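You operate a simulated robot arm through the tools that you are given. There is no shell and no other tool.

Carry out the task below with a simulated robot arm. There is one attempt and no reset: what you move stays moved.

Task
Brush the lint off the green shirt and lay it in the drawer.
Fine: use the clothes brush and put it back; shut the drawer; drop nothing. What is to be rubbed or washed off counts as gone when no trace of it is left.
Where things are to end (x, y in the base frame): folded green shirt within 60 mm of [630, 620].

Only the result counts: the job must be done as asked and must still hold three seconds after the hand-in. Knocking over, shifting, dropping, spilling or breaking anything else fails it. Flat cloth is picked up by pressing the open fingertips on it (5 to 10 N) and closing them slowly along it; thin cloth reads only 2 to 8 mm in the jaws.

Robot
A 7-joint arm with a two-finger parallel gripper, fixed in place. Base frame: the origin is at the foot of the arm, x ahead of it, y to its left, z up. Readings come in mm, degrees, newtons and seconds.
Its first joint turns from -166.0 to 166.0 degrees. Payload 3.43 kg.
Tool frame: the origin (TCP) lies between the finger pads and is the grasp point; the fingertips stand 34 mm ahead of it; z points along the fingers, y is the line along which they close. The gripper opens to 128 mm. The fingers are 24 mm wide and 12 mm thick; the gripper's body (48 by 130 mm) begins 96 mm behind the TCP.
Orientation is that of the tool frame in the base frame, as [roll, pitch, yaw] about the fixed x, y, z axes, in that order (R = Rz(yaw) Ry(pitch) Rx(roll)). With the fingers straight down and closing along the base's y, the tool's x points along the base's -x, its y along +y and its z along -z.

Tools
- The arm moves only by the tool apply_moves. Its argument "deltas" is a list of rows, each an object of numbers (a shift or turn left out is 0, a gripper value left out holds the last): "jaw": the gripper command, from -1 (shut) to 1 (fully open), values between in proportion; "dx", "dy", "dz": the shift along the base's x, y, z in m; "wx", "wy", "wz": the turn, a rotation vector about the base's x, y, z in degrees. In form: [{"jaw": .., "dx": .., "dy": .., "dz": .., "wx": .., "wy": .., "wz": ..}, ...]. A call has 1 to 20 rows; each row shifts and turns the commanded pose from where the row before left it. A row lasts 0.2 s, in which the tool goes at most 50 mm and 8.6 degrees; a call with a longer step from one row to the next is refused whole, and so is a gripper value outside its range. Where a pose cannot be reached the arm comes as near as it can. A force on the tool above 40 N (or 10 N above the force at the start of the call, whichever is more), or a blocked arm, ends the call early, and 0.2 s more pass. The fingers move at their own pace (about 153 mm/s each) and stop on an object; they squeeze with about 42 N. The grip force told is the motor's: it shows also when the fingers shut on nothing. Time passes only in rows, and 0.2 s behind the last, so rows that do not move let the fingers close. It gives the time, the measured TCP pose, the force on the tool (base axes), the opening and the grip force at its end, in the units of the frame above (readings bear some noise), with the torque about the TCP (base axes, N m) and any sound that the robot's microphone picked up, and new pictures: "pictures" is both (left out), scene, wrist or none.
- Cameras (640 x 400 px; columns grow to the right, rows downward): "scene" is fixed at [50.2, 648.7, 1484.8]; the picture's right is [-0.53, -0.85, 0.00], its down [-0.69, 0.43, -0.58] and it looks along [0.50, -0.31, -0.81] (base axes); focal length 341 px, centre (320, 200). "wrist" rides on the gripper at [76, -11, -160] in the tool frame; the picture's right is [0.15, 0.99, 0.00], its down [-0.88, 0.13, -0.46] and it looks along [-0.45, 0.07, 0.89] (tool axes); focal length 234 px, centre (320, 200). There is no depth. A picture from a camera that has moved, and an enlarged one, comes with that camera's place and axes in the base frame and with its lens.
- close_up(camera, box): a new picture of the part [left, top, right, bottom] of that camera's present view, enlarged. It takes no simulated time.
- sign_off(): hands the job in; it is judged then, once.

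Nothing tells you positions but the pictures and the camera data. Unless the task says otherwise, let go and move clear before handing in.

The tools are called after "Request:" by a JSON object that holds its "api" and its "payload". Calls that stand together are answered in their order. apply_moves: Moves the arm, as the interface text tells. Its arguments: {"type":"object","properties":{"deltas":{"type":"array","items":{"type":"object","properties":{"jaw":{"type":"number"},"dx":{"type":"number"},"dy":{"type":"number"},"dz":{"type":"number"},"wx":{"type":"number"},"wy":{"type":"number"},"wz":{"type":"number"}}}},"pictures":{"type":"string","enum":["both","scene","wrist","none"]}},"required":["deltas"]} The other tools are called the same way: close_up (camera, box) takes an enlarged picture of a part of a camera's view; sign_off () hands the job in.

At the start:

```text
t: 0.0
position: [244.2, 395.2, 1005.2]
tool_rot: [-180.0, -0.1, -179.9]
wrist_force: [0.6, -0.9, -0.2]
wrist_torque: [-0.01, 0.04, -0.01]
finger_gap: 128.0
gripper_force: 0.0
```

scene: 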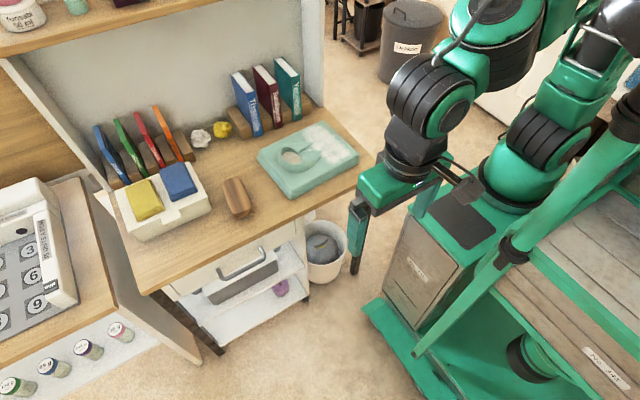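
wrist: 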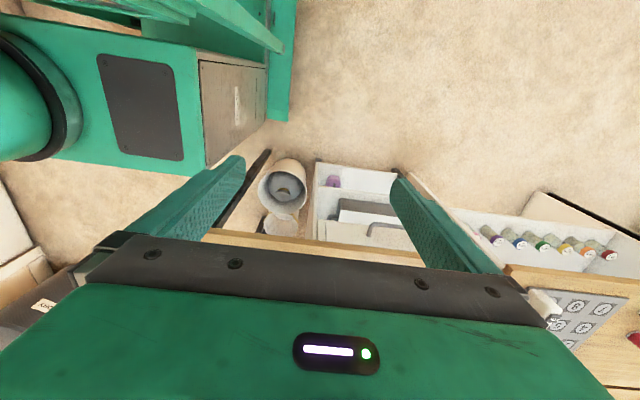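

I see a workbench with a folded green shirt with pale lint on it, a brown brush, and a white box/drawer holding yellow and blue cloths. I'll take enlarged views to locate things before moving.

Request:
{"api": "close_up", "payload": {"camera": "scene", "box": [80, 60, 380, 250]}}

Request:
{"api": "close_up", "payload": {"camera": "scene", "box": [240, 110, 380, 200]}}

Request:
{"api": "close_up", "payload": {"camera": "scene", "box": [100, 130, 280, 250]}}

Request:
{"api": "close_up", "payload": {"camera": "scene", "box": [140, 200, 370, 350]}}

```text
2.11 times, centred on (230, 155) of scene
camera zoom: at [50.2, 648.7, 1484.8], right [-0.53, -0.85, 0.0], down [-0.69, 0.43, -0.58], along [0.5, -0.31, -0.81], focal length 717 px, centre (510, 295)
```

zoom: 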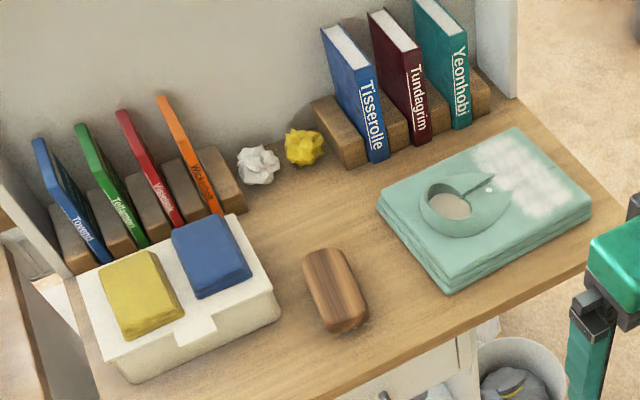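

```text
4.44 times, centred on (310, 155) of scene
camera zoom: at [50.2, 648.7, 1484.8], right [-0.53, -0.85, 0.0], down [-0.69, 0.43, -0.58], along [0.5, -0.31, -0.81], focal length 1514 px, centre (364, 400)
```

zoom: 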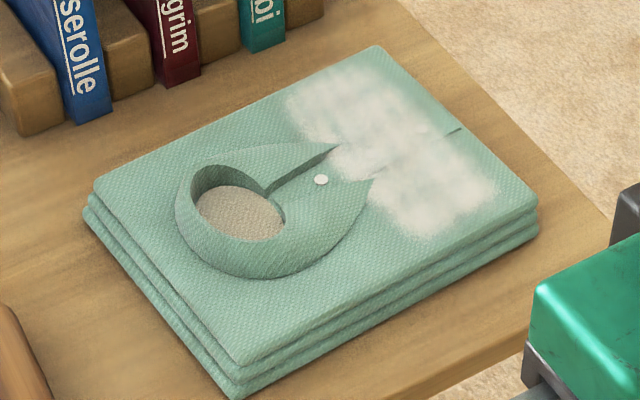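

```text
3.33 times, centred on (190, 190) of scene
camera zoom: at [50.2, 648.7, 1484.8], right [-0.53, -0.85, 0.0], down [-0.69, 0.43, -0.58], along [0.5, -0.31, -0.81], focal length 1136 px, centre (753, 233)
```

zoom: 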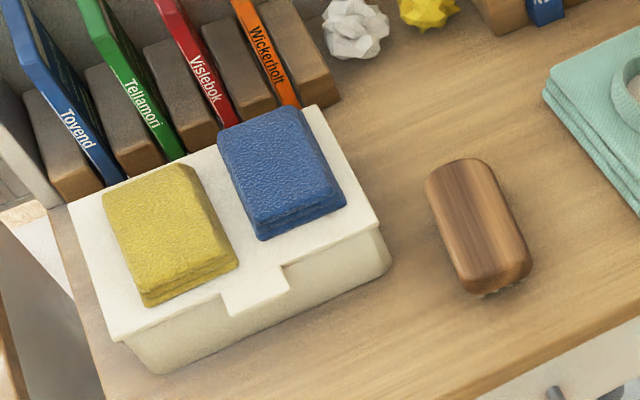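

```text
2.67 times, centred on (255, 275) of scene
camera zoom: at [50.2, 648.7, 1484.8], right [-0.53, -0.85, 0.0], down [-0.69, 0.43, -0.58], along [0.5, -0.31, -0.81], focal length 908 px, centre (493, 0)
```

zoom: 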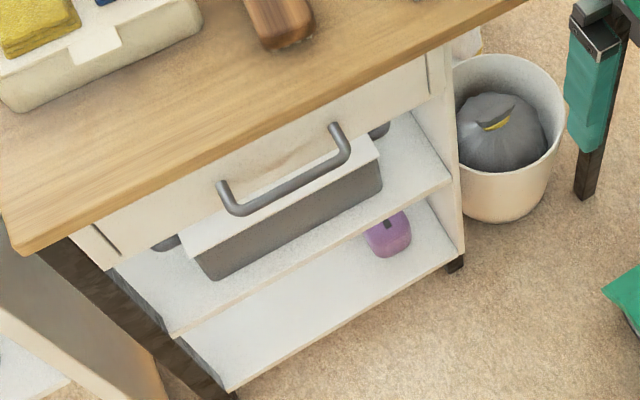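

The handle of the drawer seems to lie near [484, 615, 655], the tabletop near z 750. I'll move the arm up and over the bench to get a second viewpoint for triangulation.

Request:
{"api": "apply_moves", "payload": {"deltas": [{"dx": 0.03, "dy": 0.015, "dz": 0.01}, {"dx": 0.03, "dy": 0.015, "dz": 0.01}, {"dx": 0.03, "dy": 0.015, "dz": 0.01}, {"dx": 0.03, "dy": 0.015, "dz": 0.01}, {"dx": 0.03, "dy": 0.015, "dz": 0.01}, {"dx": 0.03, "dy": 0.015, "dz": 0.01}], "pictures": "both"}}

```text
t: 1.4
position: [409.9, 483.8, 1068.1]
tool_rot: [180.0, 0.6, -179.8]
wrist_force: [-0.5, -0.1, 0.9]
wrist_torque: [-0.01, -0.04, 0.02]
finger_gap: 127.9
gripper_force: 0.0
camera wrist: at [333.4, 471.9, 1227.3], right [-0.15, 0.99, 0.0], down [0.88, 0.13, 0.47], along [0.46, 0.07, -0.89], focal length 234 px, centre (320, 200)
```

scene: 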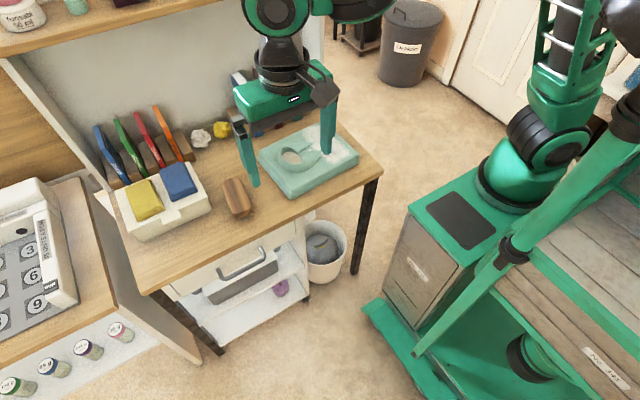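
wrist: 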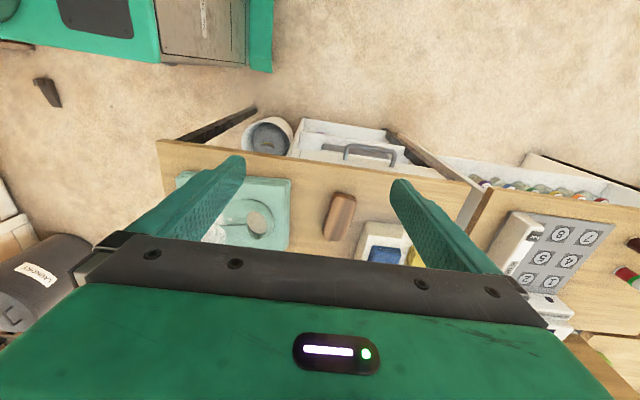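

Table, shirt, brush, and drawer handle are now visible to the wrist camera too. I'll enlarge both views to triangulate.

Request:
{"api": "close_up", "payload": {"camera": "wrist", "box": [150, 100, 330, 250]}}

Request:
{"api": "close_up", "payload": {"camera": "wrist", "box": [290, 100, 500, 270]}}

Request:
{"api": "close_up", "payload": {"camera": "scene", "box": [130, 150, 390, 330]}}

```text
2.67 times, centred on (240, 175) of wrist
camera zoom: at [333.4, 471.9, 1227.3], right [-0.15, 0.99, 0.0], down [0.88, 0.13, 0.47], along [0.46, 0.07, -0.89], focal length 624 px, centre (533, 267)
```

zoom: 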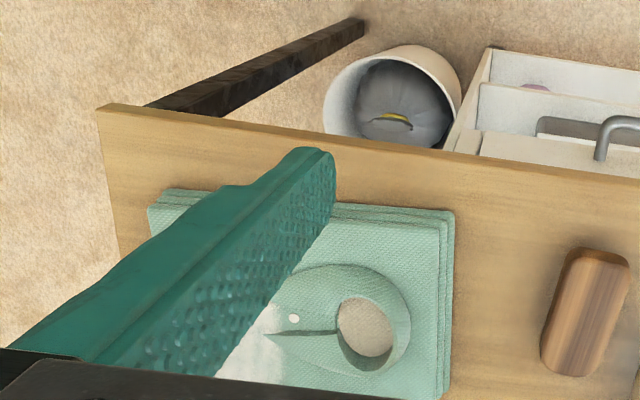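

```text
2.35 times, centred on (395, 185) of wrist
camera zoom: at [333.4, 471.9, 1227.3], right [-0.15, 0.99, 0.0], down [0.88, 0.13, 0.47], along [0.46, 0.07, -0.89], focal length 551 px, centre (144, 235)
```

zoom: 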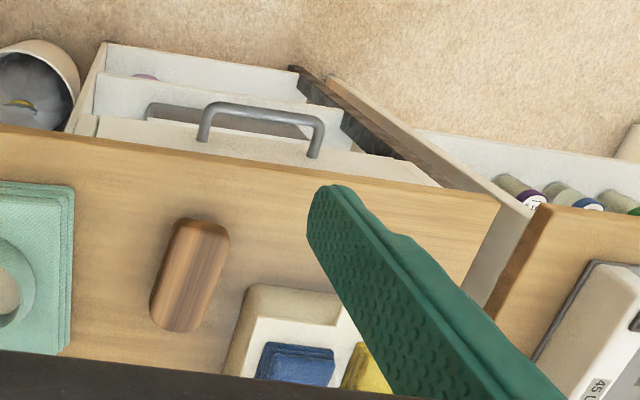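

```text
2.22 times, centred on (260, 240) of scene
camera zoom: at [50.2, 648.7, 1484.8], right [-0.53, -0.85, 0.0], down [-0.69, 0.43, -0.58], along [0.5, -0.31, -0.81], focal length 757 px, centre (453, 111)
```

zoom: 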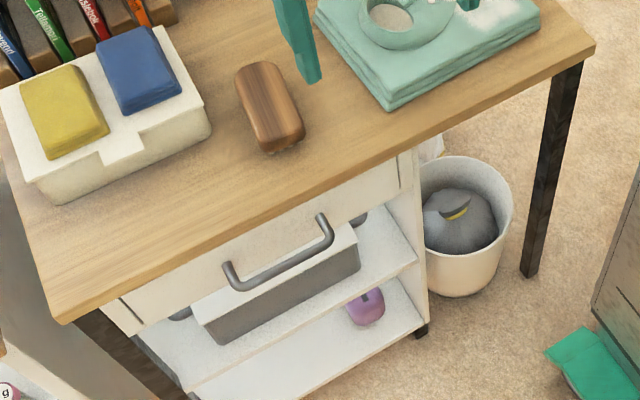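

Tabletop is around z 710–750 and the handle near [465, 612, ~690], but the baseline is too weak for accuracy. I'll move closer above the handle for a better look.

Request:
{"api": "apply_moves", "payload": {"deltas": [{"dx": 0.01, "dy": 0.03, "dz": -0.02}, {"dx": 0.01, "dy": 0.03, "dz": -0.03}, {"dx": 0.01, "dy": 0.03, "dz": -0.03}, {"dx": 0.0, "dy": 0.03, "dz": -0.03}, {"dx": 0.0, "dy": 0.01, "dz": -0.02}, {}], "pictures": "both"}}

```text
t: 2.8
position: [440.8, 613.2, 937.7]
tool_rot: [179.9, 0.6, -179.8]
wrist_force: [0.4, 0.0, -0.3]
wrist_torque: [0.01, -0.02, -0.01]
finger_gap: 127.9
gripper_force: 0.1
camera wrist: at [363.5, 602.0, 1097.0], right [-0.15, 0.99, 0.0], down [0.88, 0.13, 0.47], along [0.46, 0.07, -0.89], focal length 234 px, centre (320, 200)
```

scene: 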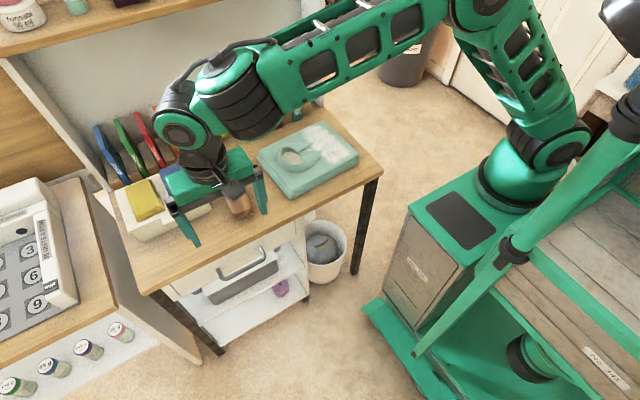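
wrist: 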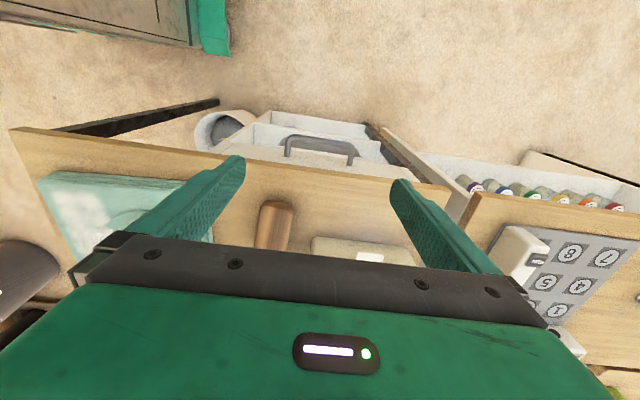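

Request:
{"api": "close_up", "payload": {"camera": "wrist", "box": [200, 90, 440, 240]}}

Request:
{"api": "close_up", "payload": {"camera": "wrist", "box": [0, 100, 260, 280]}}

Request:
{"api": "close_up", "payload": {"camera": "scene", "box": [190, 220, 310, 300]}}

```text
2.67 times, centred on (320, 165) of wrist
camera zoom: at [363.5, 602.0, 1097.0], right [-0.15, 0.99, 0.0], down [0.88, 0.13, 0.47], along [0.46, 0.07, -0.89], focal length 624 px, centre (320, 293)
```

zoom: 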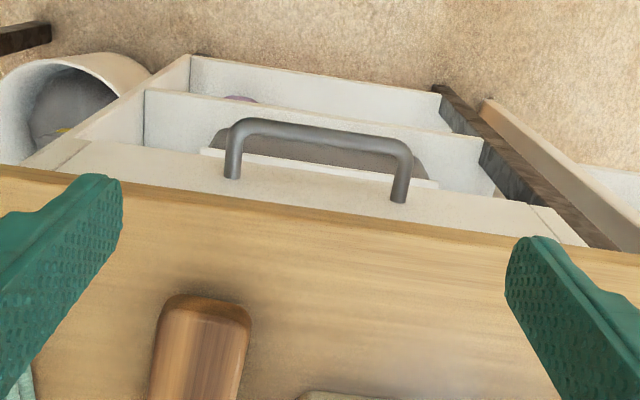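

```text
2.22 times, centred on (130, 190) of wrist
camera zoom: at [363.5, 602.0, 1097.0], right [-0.15, 0.99, 0.0], down [0.88, 0.13, 0.47], along [0.46, 0.07, -0.89], focal length 520 px, centre (742, 222)
```

zoom: 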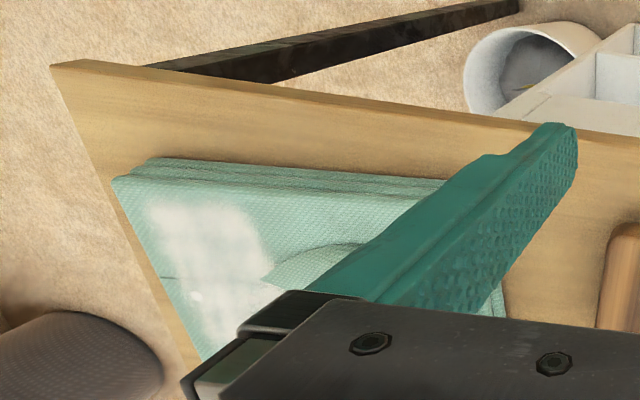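

```text
5.00 times, centred on (250, 260) of scene
camera zoom: at [50.2, 648.7, 1484.8], right [-0.53, -0.85, 0.0], down [-0.69, 0.43, -0.58], along [0.5, -0.31, -0.81], focal length 1703 px, centre (670, -100)
```

zoom: 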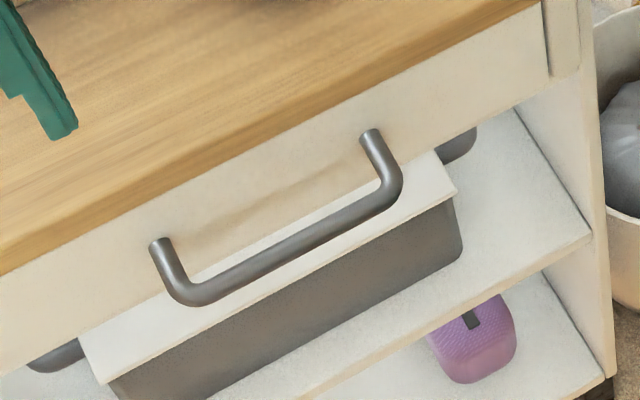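

Handle bar spans y≈562–675 at about x 467, z ~670, and the table front edge is near x 495. I'll move so that the wrist camera hangs straight above the handle to fix its x precisely.

Request:
{"api": "apply_moves", "payload": {"deltas": [{"dx": 0.035, "dy": 0.005}, {"dx": 0.035, "dy": 0.005}, {"dx": 0.035, "dy": 0.005}, {}], "pictures": "wrist"}}

Request:
{"api": "close_up", "payload": {"camera": "wrist", "box": [200, 20, 440, 170]}}

Request:
{"api": "close_up", "payload": {"camera": "wrist", "box": [0, 60, 280, 235]}}

Request:
{"api": "close_up", "payload": {"camera": "wrist", "box": [220, 100, 440, 240]}}

```text
t: 3.8
position: [546.9, 628.2, 937.2]
tool_rot: [-180.0, 0.6, 180.0]
wrist_force: [0.6, -0.8, 0.5]
wrist_torque: [0.0, 0.02, 0.01]
finger_gap: 127.9
gripper_force: 0.0
camera wrist: at [469.3, 617.1, 1096.0], right [-0.15, 0.99, 0.0], down [0.88, 0.13, 0.47], along [0.46, 0.07, -0.89], focal length 234 px, centre (320, 200)
```

wrist: 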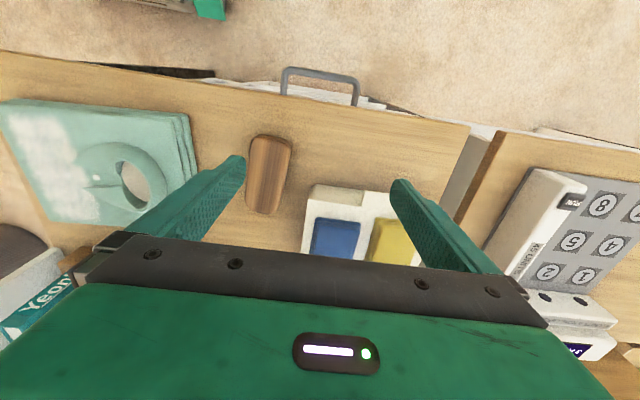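

```text
2.67 times, centred on (320, 95) of wrist
camera zoom: at [469.3, 617.1, 1096.0], right [-0.15, 0.99, 0.0], down [0.88, 0.13, 0.47], along [0.46, 0.07, -0.89], focal length 624 px, centre (320, 480)
```

zoom: 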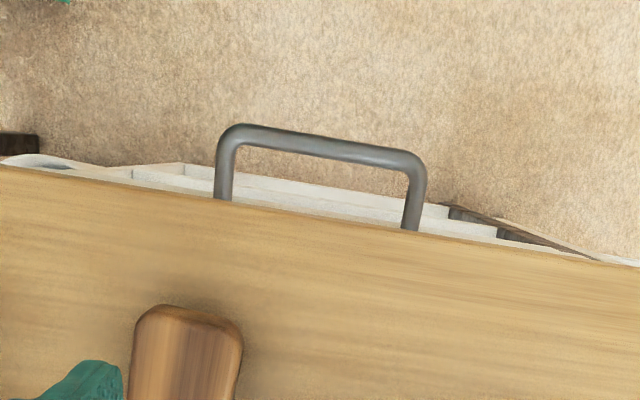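

```text
2.29 times, centred on (140, 148) of wrist
camera zoom: at [469.3, 617.1, 1096.0], right [-0.15, 0.99, 0.0], down [0.88, 0.13, 0.47], along [0.46, 0.07, -0.89], focal length 535 px, centre (731, 320)
```

zoom: 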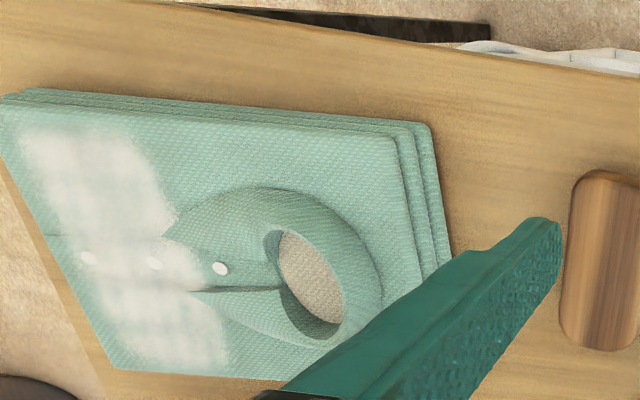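

```text
2.86 times, centred on (330, 170) of wrist
camera zoom: at [469.3, 617.1, 1096.0], right [-0.15, 0.99, 0.0], down [0.88, 0.13, 0.47], along [0.46, 0.07, -0.89], focal length 669 px, centre (291, 286)
```

zoom: 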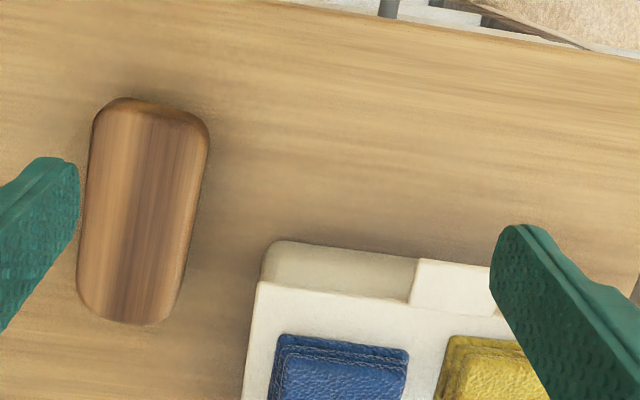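

Bar centre is at x≈467, y≈620; table edge x≈499; the brush is near [608, 559] with its long axis along x; the shirt is about x 550–735, y 207–433 with lint on its low-y half (x 575–735, y 215–297). I'll do the brushing first, so I move over the brush for a closer look.

Request:
{"api": "apply_moves", "payload": {"deltas": [{"dx": 0.02, "dy": -0.025, "dz": -0.01}, {"dx": 0.02, "dy": -0.025, "dz": -0.015}, {"dx": 0.021, "dy": -0.02, "dz": -0.02}, {}], "pictures": "both"}}

Request:
{"api": "close_up", "payload": {"camera": "wrist", "box": [220, 80, 420, 240]}}

Request:
{"api": "close_up", "payload": {"camera": "scene", "box": [200, 150, 290, 230]}}

```text
t: 4.8
position: [604.6, 559.2, 893.2]
tool_rot: [180.0, 0.5, -179.9]
wrist_force: [0.6, -0.9, 1.0]
wrist_torque: [-0.01, 0.03, 0.01]
finger_gap: 128.2
gripper_force: 0.1
camera wrist: at [527.3, 547.5, 1051.4], right [-0.15, 0.99, 0.0], down [0.88, 0.13, 0.47], along [0.46, 0.07, -0.89], focal length 234 px, centre (320, 200)
```

scene: 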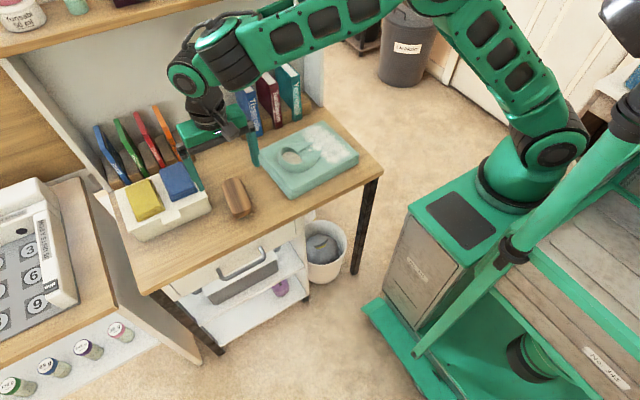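
wrist: 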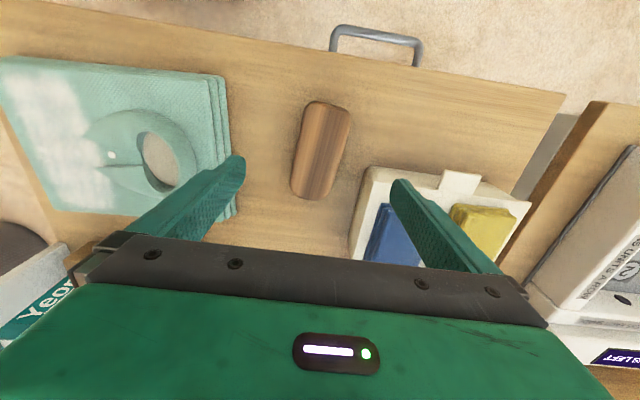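

```text
2.50 times, centred on (320, 160) of wrist
camera zoom: at [527.3, 547.5, 1051.4], right [-0.15, 0.99, 0.0], down [0.88, 0.13, 0.47], along [0.46, 0.07, -0.89], focal length 585 px, centre (320, 300)
```

zoom: 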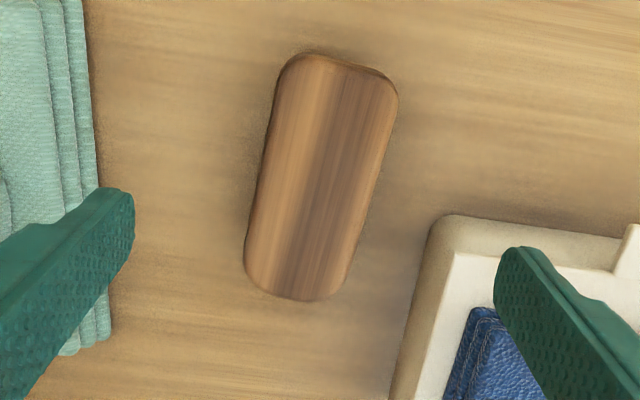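

```text
5.00 times, centred on (245, 190) of scene
camera zoom: at [50.2, 648.7, 1484.8], right [-0.53, -0.85, 0.0], down [-0.69, 0.43, -0.58], along [0.5, -0.31, -0.81], focal length 1703 px, centre (695, 250)
```

zoom: 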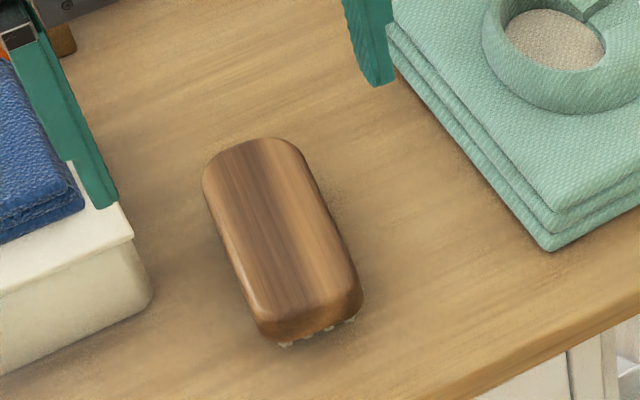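

The brush is centred near [610, 558], about 108 × 50 mm, top at z≈775. I'll narrow the jaws to about 80 mm to stay clear of the box, and go down over it.

Request:
{"api": "apply_moves", "payload": {"deltas": [{"jaw": 0.25, "dx": 0.005, "dy": -0.001, "wz": -2}, {"dz": -0.03}, {"dz": -0.03}, {}], "pictures": "both"}}

Request:
{"api": "close_up", "payload": {"camera": "wrist", "box": [220, 80, 420, 240]}}

Request:
{"api": "close_up", "payload": {"camera": "scene", "box": [180, 130, 300, 230]}}

```text
t: 5.8
position: [610.6, 558.7, 832.6]
tool_rot: [-180.0, 0.6, 178.1]
wrist_force: [0.5, -0.1, -0.4]
wrist_torque: [0.0, -0.01, -0.02]
finger_gap: 79.7
gripper_force: 0.1
camera wrist: at [533.0, 548.9, 991.3], right [-0.11, 0.99, 0.0], down [0.88, 0.1, 0.47], along [0.46, 0.05, -0.89], focal length 234 px, centre (320, 200)
```

scene: 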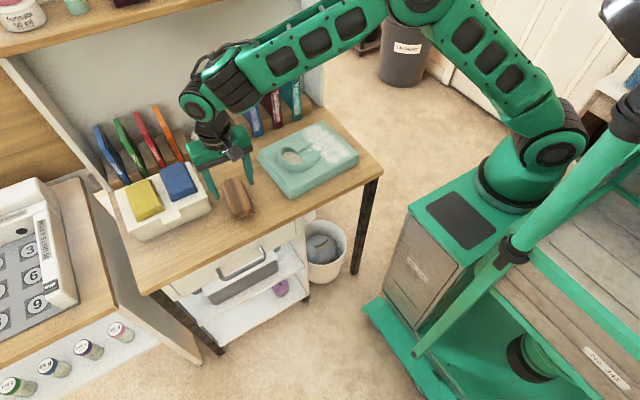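
wrist: 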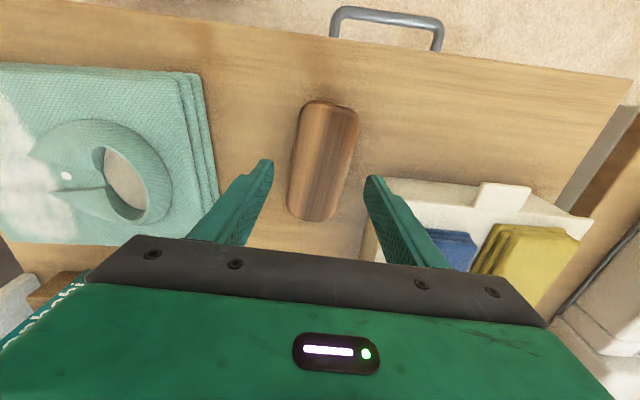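

```text
2.50 times, centred on (320, 160) of wrist
camera zoom: at [533.0, 548.9, 991.3], right [-0.11, 0.99, 0.0], down [0.88, 0.1, 0.47], along [0.46, 0.05, -0.89], focal length 585 px, centre (320, 300)
```

zoom: 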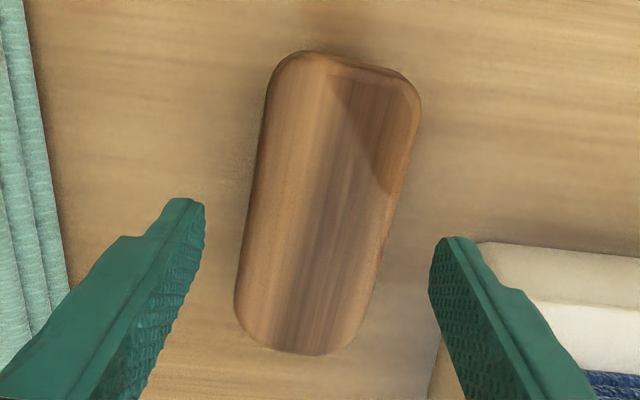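

```text
4.00 times, centred on (240, 180) of scene
camera zoom: at [50.2, 648.7, 1484.8], right [-0.53, -0.85, 0.0], down [-0.69, 0.43, -0.58], along [0.5, -0.31, -0.81], focal length 1363 px, centre (640, 280)
```

zoom: 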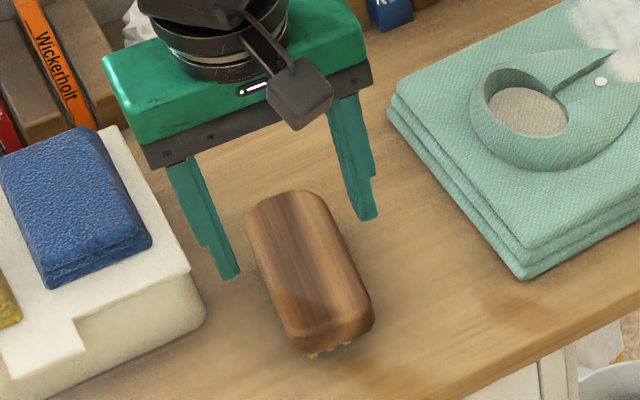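

The brush sits between the fingers as intended. I'll lower the tips to about z 757 and close the jaws.

Request:
{"api": "apply_moves", "payload": {"deltas": [{"dz": -0.02, "wz": -1, "dx": 0.001}, {"dz": -0.013}, {"dz": -0.008}, {}], "pictures": "both"}}

Request:
{"api": "close_up", "payload": {"camera": "scene", "box": [200, 150, 290, 230]}}

Request:
{"api": "close_up", "payload": {"camera": "wrist", "box": [220, 80, 420, 240]}}

```text
t: 6.8
position: [611.8, 557.6, 791.2]
tool_rot: [180.0, 0.7, 177.0]
wrist_force: [-0.8, -0.3, -0.8]
wrist_torque: [-0.04, 0.01, 0.0]
finger_gap: 80.0
gripper_force: 0.0
camera wrist: at [534.6, 550.7, 950.1], right [-0.1, 1.0, 0.0], down [0.88, 0.09, 0.47], along [0.46, 0.04, -0.89], focal length 234 px, centre (320, 200)
```

scene: 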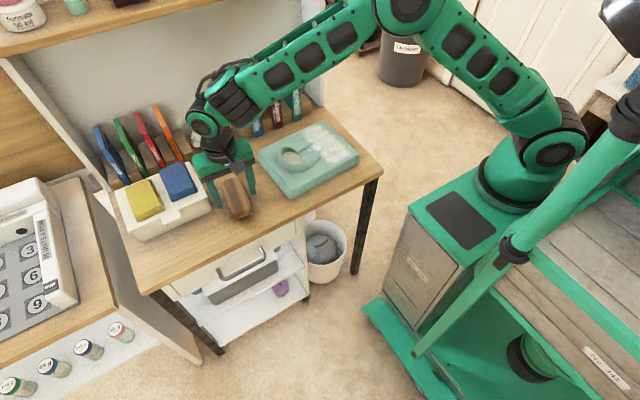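
wrist: 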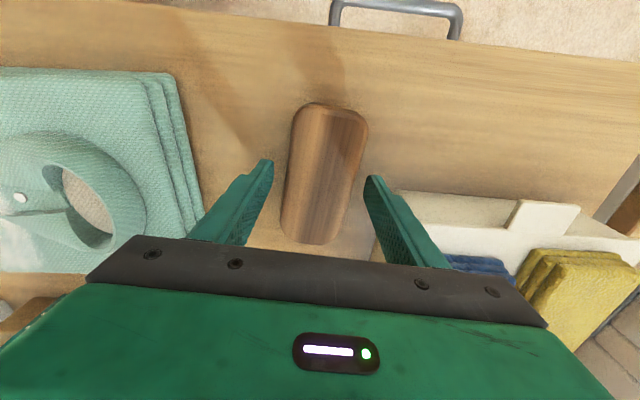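

```text
5.00 times, centred on (245, 190) of scene
camera zoom: at [50.2, 648.7, 1484.8], right [-0.53, -0.85, 0.0], down [-0.69, 0.43, -0.58], along [0.5, -0.31, -0.81], focal length 1703 px, centre (695, 250)
```

zoom: 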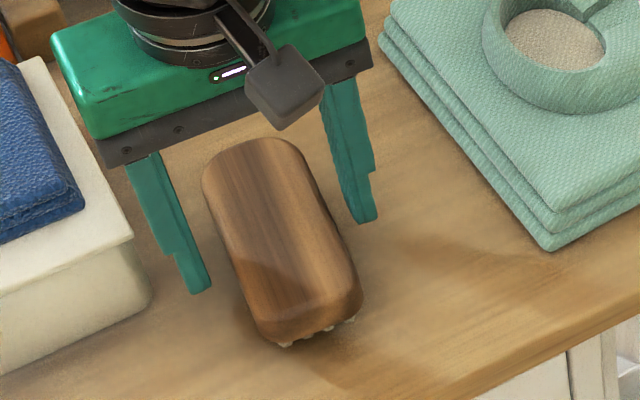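

```text
2.50 times, centred on (320, 160) of wrist
camera zoom: at [534.6, 550.7, 950.1], right [-0.1, 1.0, 0.0], down [0.88, 0.09, 0.47], along [0.46, 0.04, -0.89], focal length 585 px, centre (320, 300)
```

zoom: 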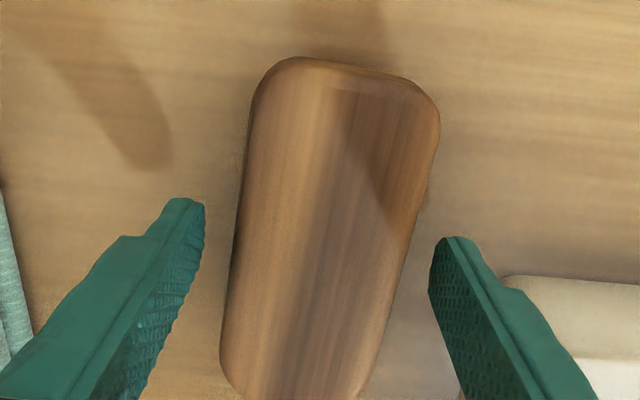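

Fingertips straddle the brush's wooden back at z≈757. Closing on it now.

Request:
{"api": "apply_moves", "payload": {"deltas": [{"jaw": 0.0}, {"jaw": -0.15}, {"jaw": -0.3}, {"jaw": -1}, {}], "pictures": "both"}}

Request:
{"api": "close_up", "payload": {"camera": "scene", "box": [200, 150, 290, 230]}}

```text
t: 8.0
position: [612.3, 558.2, 792.4]
tool_rot: [-180.0, 0.6, 177.2]
wrist_force: [0.1, -0.7, -0.4]
wrist_torque: [-0.06, -0.11, -0.05]
finger_gap: 55.3
gripper_force: 42.3
camera wrist: at [534.6, 550.7, 950.3], right [-0.1, 1.0, 0.0], down [0.88, 0.09, 0.47], along [0.46, 0.04, -0.88], focal length 234 px, centre (320, 200)
```

scene: 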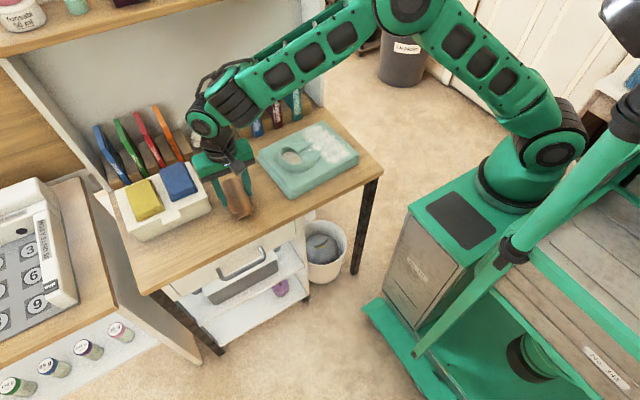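
wrist: 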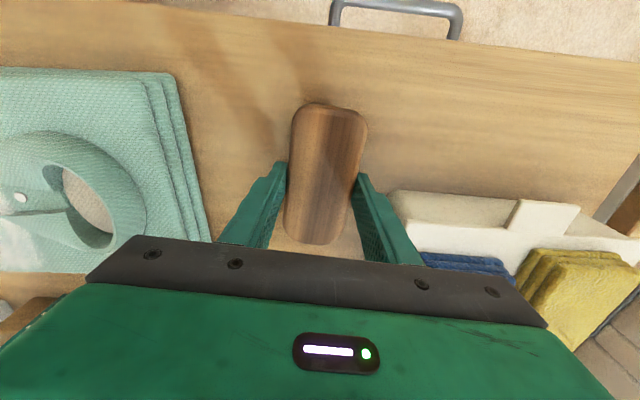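

```text
5.00 times, centred on (245, 190) of scene
camera zoom: at [50.2, 648.7, 1484.8], right [-0.53, -0.85, 0.0], down [-0.69, 0.43, -0.58], along [0.5, -0.31, -0.81], focal length 1703 px, centre (695, 250)
```

zoom: 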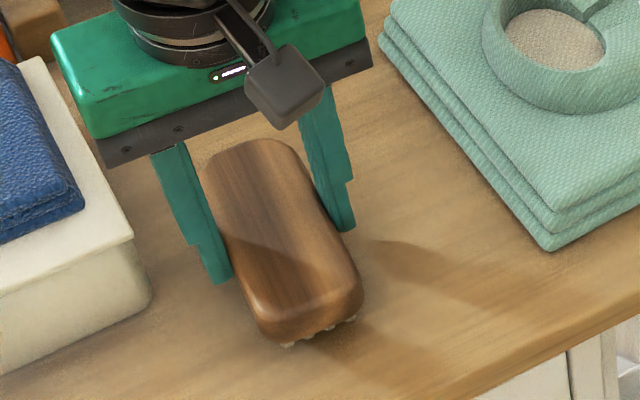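

The brush is held firmly (55 mm gap, 42 N). I note the home pose [612, 558, 792, yaw 177], then lift it and check it.

Request:
{"api": "apply_moves", "payload": {"deltas": [{"dz": 0.01}, {"dz": 0.02}, {"dz": 0.03}, {"dz": 0.03}, {}], "pictures": "both"}}

Request:
{"api": "close_up", "payload": {"camera": "scene", "box": [180, 130, 300, 230]}}

```text
t: 9.2
position: [611.2, 558.1, 881.6]
tool_rot: [180.0, 0.7, 177.1]
wrist_force: [0.3, -0.7, -0.1]
wrist_torque: [0.01, -0.03, -0.01]
finger_gap: 55.4
gripper_force: 41.4
camera wrist: at [534.2, 550.0, 1040.2], right [-0.1, 1.0, 0.0], down [0.88, 0.09, 0.47], along [0.46, 0.04, -0.88], focal length 234 px, centre (320, 200)
```

scene: 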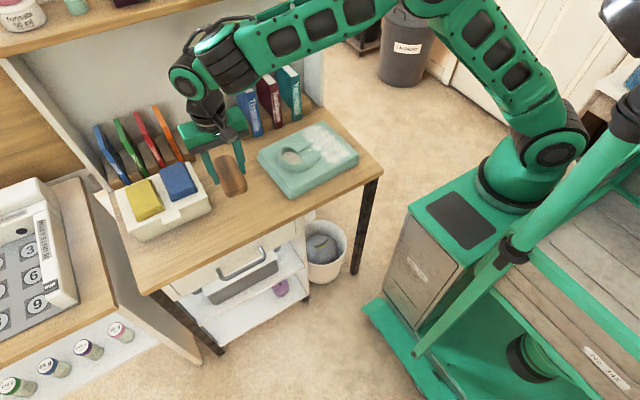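
wrist: 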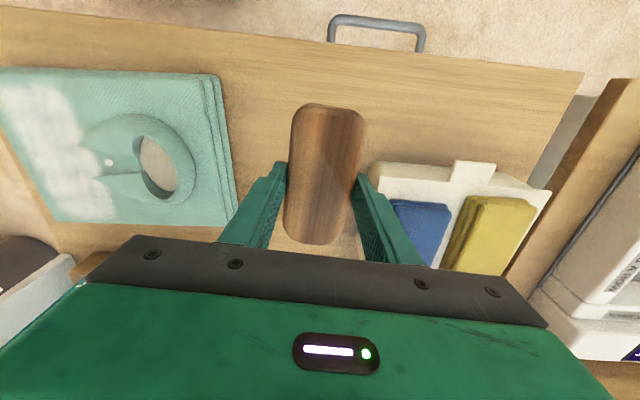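

```text
4.00 times, centred on (240, 180) of scene
camera zoom: at [50.2, 648.7, 1484.8], right [-0.53, -0.85, 0.0], down [-0.69, 0.43, -0.58], along [0.5, -0.31, -0.81], focal length 1363 px, centre (640, 280)
```

zoom: 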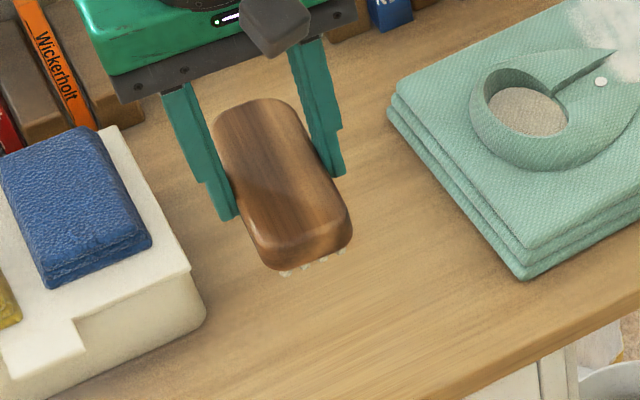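

The brush is securely held with its bristles hanging free. I'll carry it over the linted half of the shirt while turning it so its long side lies along y.

Request:
{"api": "apply_moves", "payload": {"deltas": [{"dy": -0.028, "dx": 0.003, "wz": -7.9}, {"dy": -0.028, "dx": 0.003, "wz": -7.9}, {"dy": -0.028, "dx": 0.003, "wz": -7.9}, {"dy": -0.028, "dx": 0.003, "wz": -7.9}, {"dy": -0.028, "dx": 0.003, "wz": -7.9}, {}], "pictures": "scene"}}

```text
t: 10.6
position: [627.7, 414.9, 882.0]
tool_rot: [179.9, 0.6, 137.5]
wrist_force: [-0.2, -0.1, -0.7]
wrist_torque: [-0.01, -0.02, 0.0]
finger_gap: 55.2
gripper_force: 42.0
```

scene: 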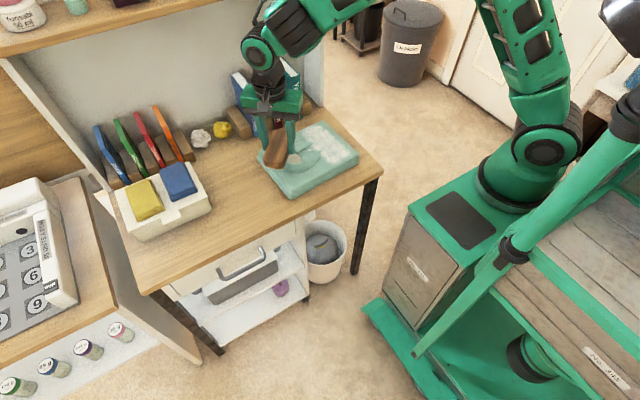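

Rotation is fine so far. I'll finish the turn and position above the front end of the lint area at about [575, 247].

Request:
{"api": "apply_moves", "payload": {"deltas": [{"dy": -0.028, "dx": -0.009, "wz": -7.9}, {"dy": -0.028, "dx": -0.009, "wz": -7.9}, {"dy": -0.028, "dx": -0.009, "wz": -7.9}, {"dy": -0.028, "dx": -0.009, "wz": -7.9}, {"dy": -0.028, "dx": -0.009, "wz": -7.9}, {"dy": -0.028, "dx": -0.009, "wz": -7.9}, {}], "pictures": "both"}}

Request:
{"api": "close_up", "payload": {"camera": "scene", "box": [240, 100, 380, 200]}}

```text
t: 12.2
position: [574.9, 250.3, 880.7]
tool_rot: [-179.9, 0.7, 90.1]
wrist_force: [-0.1, 0.0, -1.1]
wrist_torque: [0.02, 0.01, 0.02]
finger_gap: 55.3
gripper_force: 41.4
camera wrist: at [563.7, 327.4, 1039.8], right [0.99, 0.15, 0.0], down [0.13, -0.87, 0.47], along [0.07, -0.46, -0.88], focal length 234 px, centre (320, 200)
```

scene: 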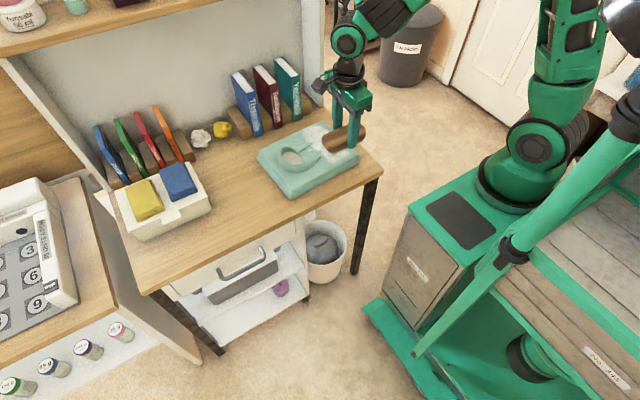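
wrist: 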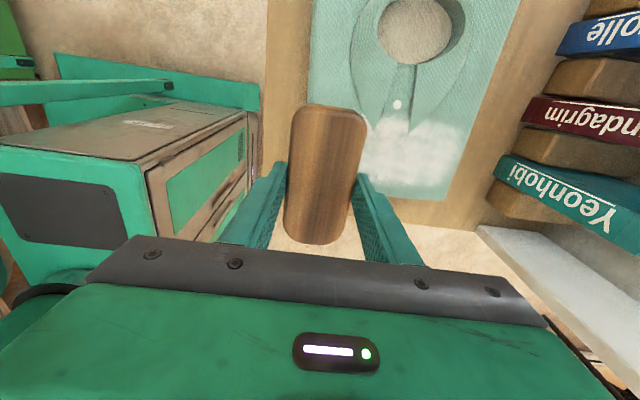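

```text
4.00 times, centred on (310, 150) of scene
camera zoom: at [50.2, 648.7, 1484.8], right [-0.53, -0.85, 0.0], down [-0.69, 0.43, -0.58], along [0.5, -0.31, -0.81], focal length 1363 px, centre (360, 400)
```

zoom: 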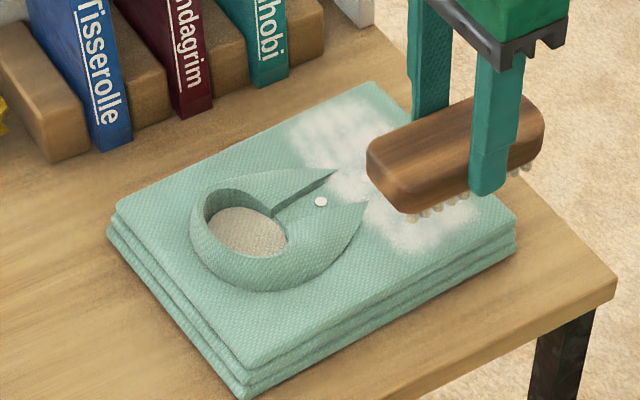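

The brush hangs over the lint at the shirt's front end. Lowering near the surface first, then in small steps while watching the force.

Request:
{"api": "apply_moves", "payload": {"deltas": [{"dz": -0.03}, {"dz": -0.02}, {"dz": -0.006}, {}], "pictures": "scene"}}

Request:
{"api": "close_up", "payload": {"camera": "scene", "box": [260, 100, 380, 200]}}

```text
t: 13.2
position: [572.9, 249.3, 825.4]
tool_rot: [179.8, 0.6, 90.2]
wrist_force: [-2.3, -3.9, 37.4]
wrist_torque: [-0.13, 0.12, -0.15]
finger_gap: 55.5
gripper_force: 42.1
```

scene: 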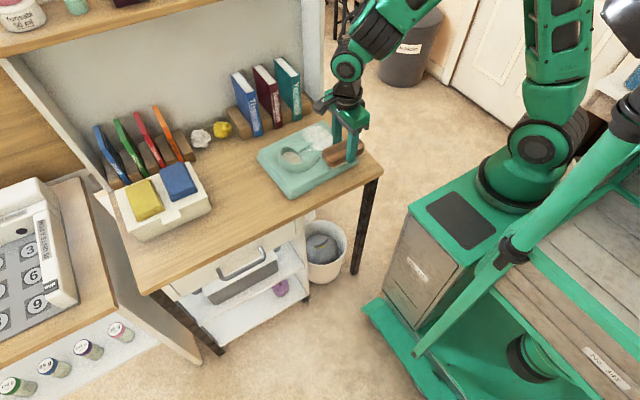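

```text
4.00 times, centred on (320, 150) of scene
camera zoom: at [50.2, 648.7, 1484.8], right [-0.53, -0.85, 0.0], down [-0.69, 0.43, -0.58], along [0.5, -0.31, -0.81], focal length 1363 px, centre (320, 400)
```

zoom: 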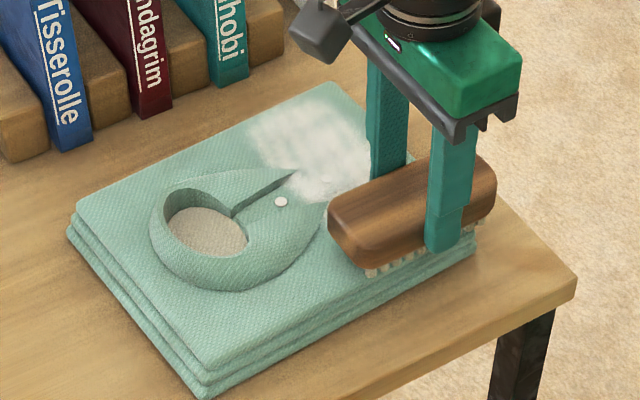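

Contact came earlier than expected: 37 N of downward push at z 825. I'll back off a little to get a light brushing force.

Request:
{"api": "apply_moves", "payload": {"deltas": [{"dz": 0.002}, {}], "pictures": "none"}}

```text
t: 13.8
position: [573.8, 247.7, 825.8]
tool_rot: [-179.9, 0.8, 90.2]
wrist_force: [0.1, 0.2, -1.0]
wrist_torque: [0.04, -0.03, 0.02]
finger_gap: 55.1
gripper_force: 41.9
```

Request:
{"api": "apply_moves", "payload": {"deltas": [{"dz": -0.0005}, {}], "pictures": "none"}}

```text
t: 14.4
position: [573.9, 249.1, 826.5]
tool_rot: [-179.8, 0.6, 90.2]
wrist_force: [-0.3, 0.4, -0.3]
wrist_torque: [0.01, -0.03, 0.02]
finger_gap: 54.9
gripper_force: 41.9
```

Request:
{"api": "apply_moves", "payload": {"deltas": [{"dz": -0.0005}, {}], "pictures": "none"}}

```text
t: 15.0
position: [573.4, 249.7, 826.9]
tool_rot: [180.0, 0.7, 90.2]
wrist_force: [0.4, 0.7, -1.0]
wrist_torque: [-0.02, 0.0, -0.02]
finger_gap: 55.2
gripper_force: 42.0
```

Request:
{"api": "apply_moves", "payload": {"deltas": [{"dz": -0.0005}, {}], "pictures": "none"}}

```text
t: 15.6
position: [574.9, 250.5, 827.0]
tool_rot: [-180.0, 0.7, 90.2]
wrist_force: [-0.2, -0.2, -0.7]
wrist_torque: [0.01, -0.02, -0.03]
finger_gap: 55.0
gripper_force: 42.0
```

Request:
{"api": "apply_moves", "payload": {"deltas": [{"dz": -0.0005}, {}], "pictures": "scene"}}

Request:
{"api": "close_up", "payload": {"camera": "scene", "box": [300, 120, 380, 190]}}

```text
t: 16.2
position: [576.1, 250.4, 825.7]
tool_rot: [179.9, 0.6, 90.1]
wrist_force: [1.3, -3.7, 22.7]
wrist_torque: [-0.09, 0.03, -0.03]
finger_gap: 55.4
gripper_force: 41.9
```

scene: 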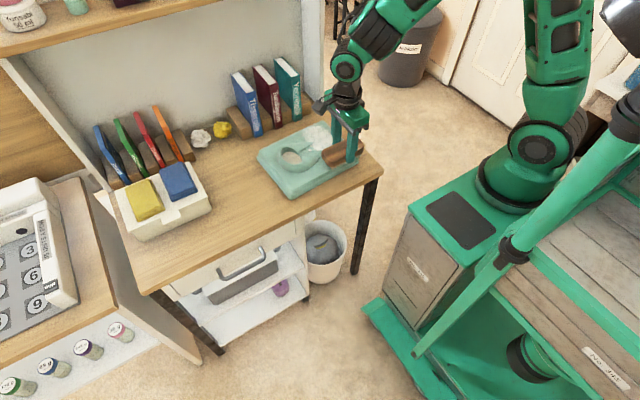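

```text
5.71 times, centred on (340, 155) of scene
camera zoom: at [50.2, 648.7, 1484.8], right [-0.53, -0.85, 0.0], down [-0.69, 0.43, -0.58], along [0.5, -0.31, -0.81], focal length 1947 px, centre (206, 457)
```

zoom: 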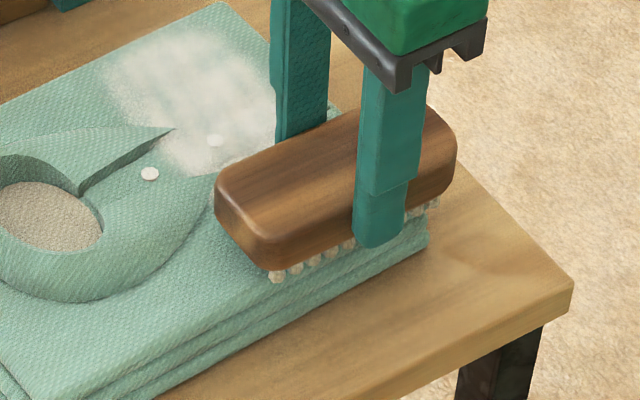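

Contact sets in at a commanded height within half a millimetre. I'll back off 0.2 mm and sweep a short way to see how the force behaves.

Request:
{"api": "apply_moves", "payload": {"deltas": [{"dz": 0.0002}, {}], "pictures": "none"}}

```text
t: 16.8
position: [575.6, 250.2, 826.4]
tool_rot: [180.0, 0.6, 90.2]
wrist_force: [2.7, 1.3, 21.3]
wrist_torque: [-0.03, -0.15, -0.02]
finger_gap: 54.9
gripper_force: 42.0
```

Request:
{"api": "apply_moves", "payload": {"deltas": [{"dz": 0.0002}, {}], "pictures": "none"}}

```text
t: 17.4
position: [574.1, 250.5, 826.5]
tool_rot: [-180.0, 0.5, 90.3]
wrist_force: [6.8, 3.9, 18.3]
wrist_torque: [0.25, -0.35, -0.03]
finger_gap: 55.0
gripper_force: 41.9
```

Request:
{"api": "apply_moves", "payload": {"deltas": [{"dx": 0.006}, {"dx": 0.006}, {"dx": 0.006}], "pictures": "scene"}}

Request:
{"api": "close_up", "payload": {"camera": "scene", "box": [260, 100, 380, 200]}}

```text
t: 17.8
position: [565.4, 250.5, 830.8]
tool_rot: [179.7, 0.9, 90.6]
wrist_force: [1.4, 0.4, -1.6]
wrist_torque: [0.03, 0.1, 0.01]
finger_gap: 55.1
gripper_force: 42.1
stopped in row 2: the force on the tool passed its limit at 43 N (the readings are from after the stop); the commanded pose is now the measured one
```

scene: 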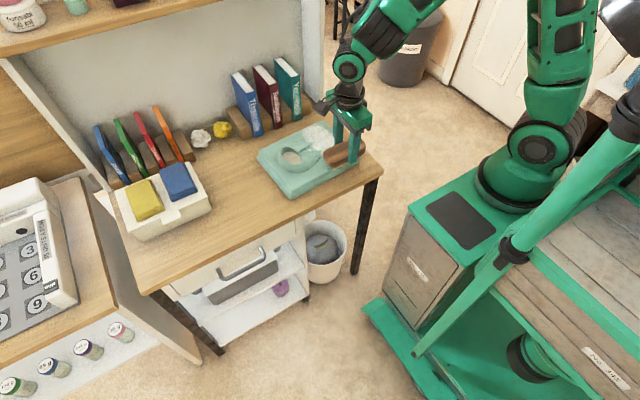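

```text
4.00 times, centred on (320, 150) of scene
camera zoom: at [50.2, 648.7, 1484.8], right [-0.53, -0.85, 0.0], down [-0.69, 0.43, -0.58], along [0.5, -0.31, -0.81], focal length 1363 px, centre (320, 400)
```

zoom: 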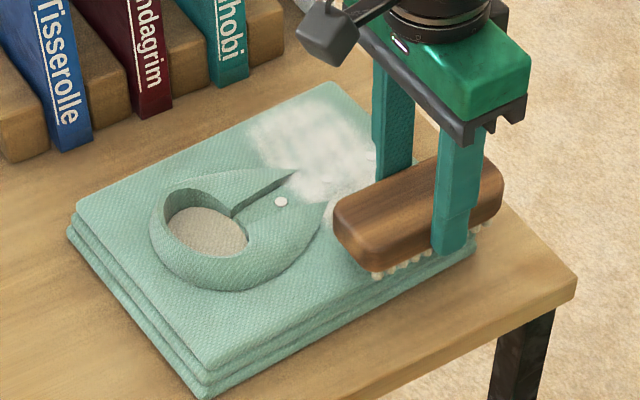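

The sweep stopped on force. I'll let it settle and check where the arm stands now.

Request:
{"api": "apply_moves", "payload": {"deltas": [{}, {}], "pictures": "none"}}

```text
t: 18.4
position: [565.3, 250.6, 832.5]
tool_rot: [179.7, 0.9, 90.5]
wrist_force: [-0.8, -0.2, -2.0]
wrist_torque: [-0.01, 0.0, 0.0]
finger_gap: 55.1
gripper_force: 42.1
```

Request:
{"api": "apply_moves", "payload": {"deltas": [{"dx": 0.01}, {"dz": -0.003}, {"dz": -0.001}, {}], "pictures": "none"}}

```text
t: 19.4
position: [575.4, 251.0, 827.9]
tool_rot: [179.7, 0.8, 90.6]
wrist_force: [0.7, 0.0, -1.6]
wrist_torque: [0.01, 0.01, -0.01]
finger_gap: 55.3
gripper_force: 42.1
```

Request:
{"api": "apply_moves", "payload": {"deltas": [{"dz": -0.0007}, {}], "pictures": "none"}}

```text
t: 20.0
position: [575.4, 250.2, 826.6]
tool_rot: [179.6, 0.8, 90.6]
wrist_force: [-0.6, -0.1, -1.0]
wrist_torque: [-0.03, 0.0, 0.0]
finger_gap: 55.1
gripper_force: 42.1
```

Request:
{"api": "apply_moves", "payload": {"deltas": [{"dz": -0.0004}, {}], "pictures": "none"}}

```text
t: 20.6
position: [576.9, 250.3, 826.2]
tool_rot: [179.7, 0.8, 90.6]
wrist_force: [0.2, -0.1, -0.4]
wrist_torque: [-0.02, 0.0, 0.02]
finger_gap: 54.9
gripper_force: 41.8
```

Request:
{"api": "apply_moves", "payload": {"deltas": [{"dz": -0.0004}, {}], "pictures": "none"}}

```text
t: 21.2
position: [575.5, 250.6, 826.2]
tool_rot: [179.7, 0.8, 90.6]
wrist_force: [1.3, -0.1, 3.5]
wrist_torque: [0.13, 0.09, -0.01]
finger_gap: 55.0
gripper_force: 41.9
```

A light 3.5 N contact now. I'll sweep forward slowly in small steps.

Request:
{"api": "apply_moves", "payload": {"deltas": [{"dx": 0.003}, {"dx": 0.003}, {"dx": 0.003}, {"dx": 0.003}], "pictures": "none"}}

```text
t: 22.2
position: [586.8, 249.8, 826.1]
tool_rot: [179.7, 0.8, 90.6]
wrist_force: [-0.3, 0.0, -0.2]
wrist_torque: [-0.01, 0.0, -0.01]
finger_gap: 55.1
gripper_force: 41.6
```

Request:
{"api": "apply_moves", "payload": {"deltas": [{"dx": 0.003, "dz": -0.0005}, {"dx": 0.003, "dz": -0.0003}, {"dx": 0.003}, {}], "pictures": "scene"}}

Request:
{"api": "close_up", "payload": {"camera": "scene", "box": [260, 100, 380, 200]}}

```text
t: 23.2
position: [597.3, 250.8, 825.8]
tool_rot: [179.7, 0.7, 90.8]
wrist_force: [-7.0, 1.6, 10.1]
wrist_torque: [0.12, 0.55, 0.05]
finger_gap: 54.8
gripper_force: 42.2
```

scene: 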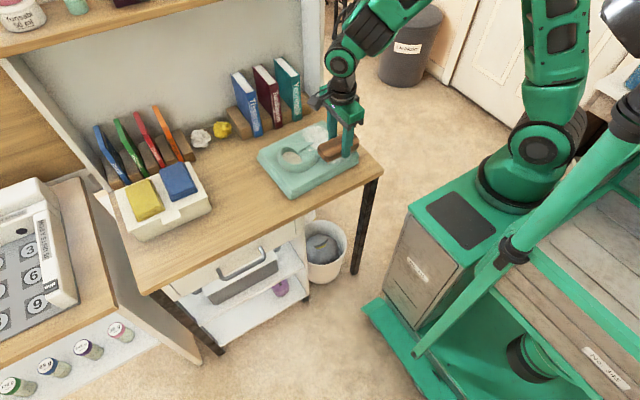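

```text
4.00 times, centred on (320, 150) of scene
camera zoom: at [50.2, 648.7, 1484.8], right [-0.53, -0.85, 0.0], down [-0.69, 0.43, -0.58], along [0.5, -0.31, -0.81], focal length 1363 px, centre (320, 400)
```

zoom: 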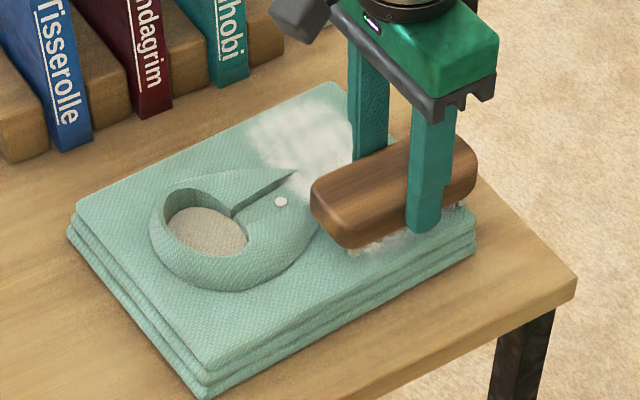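

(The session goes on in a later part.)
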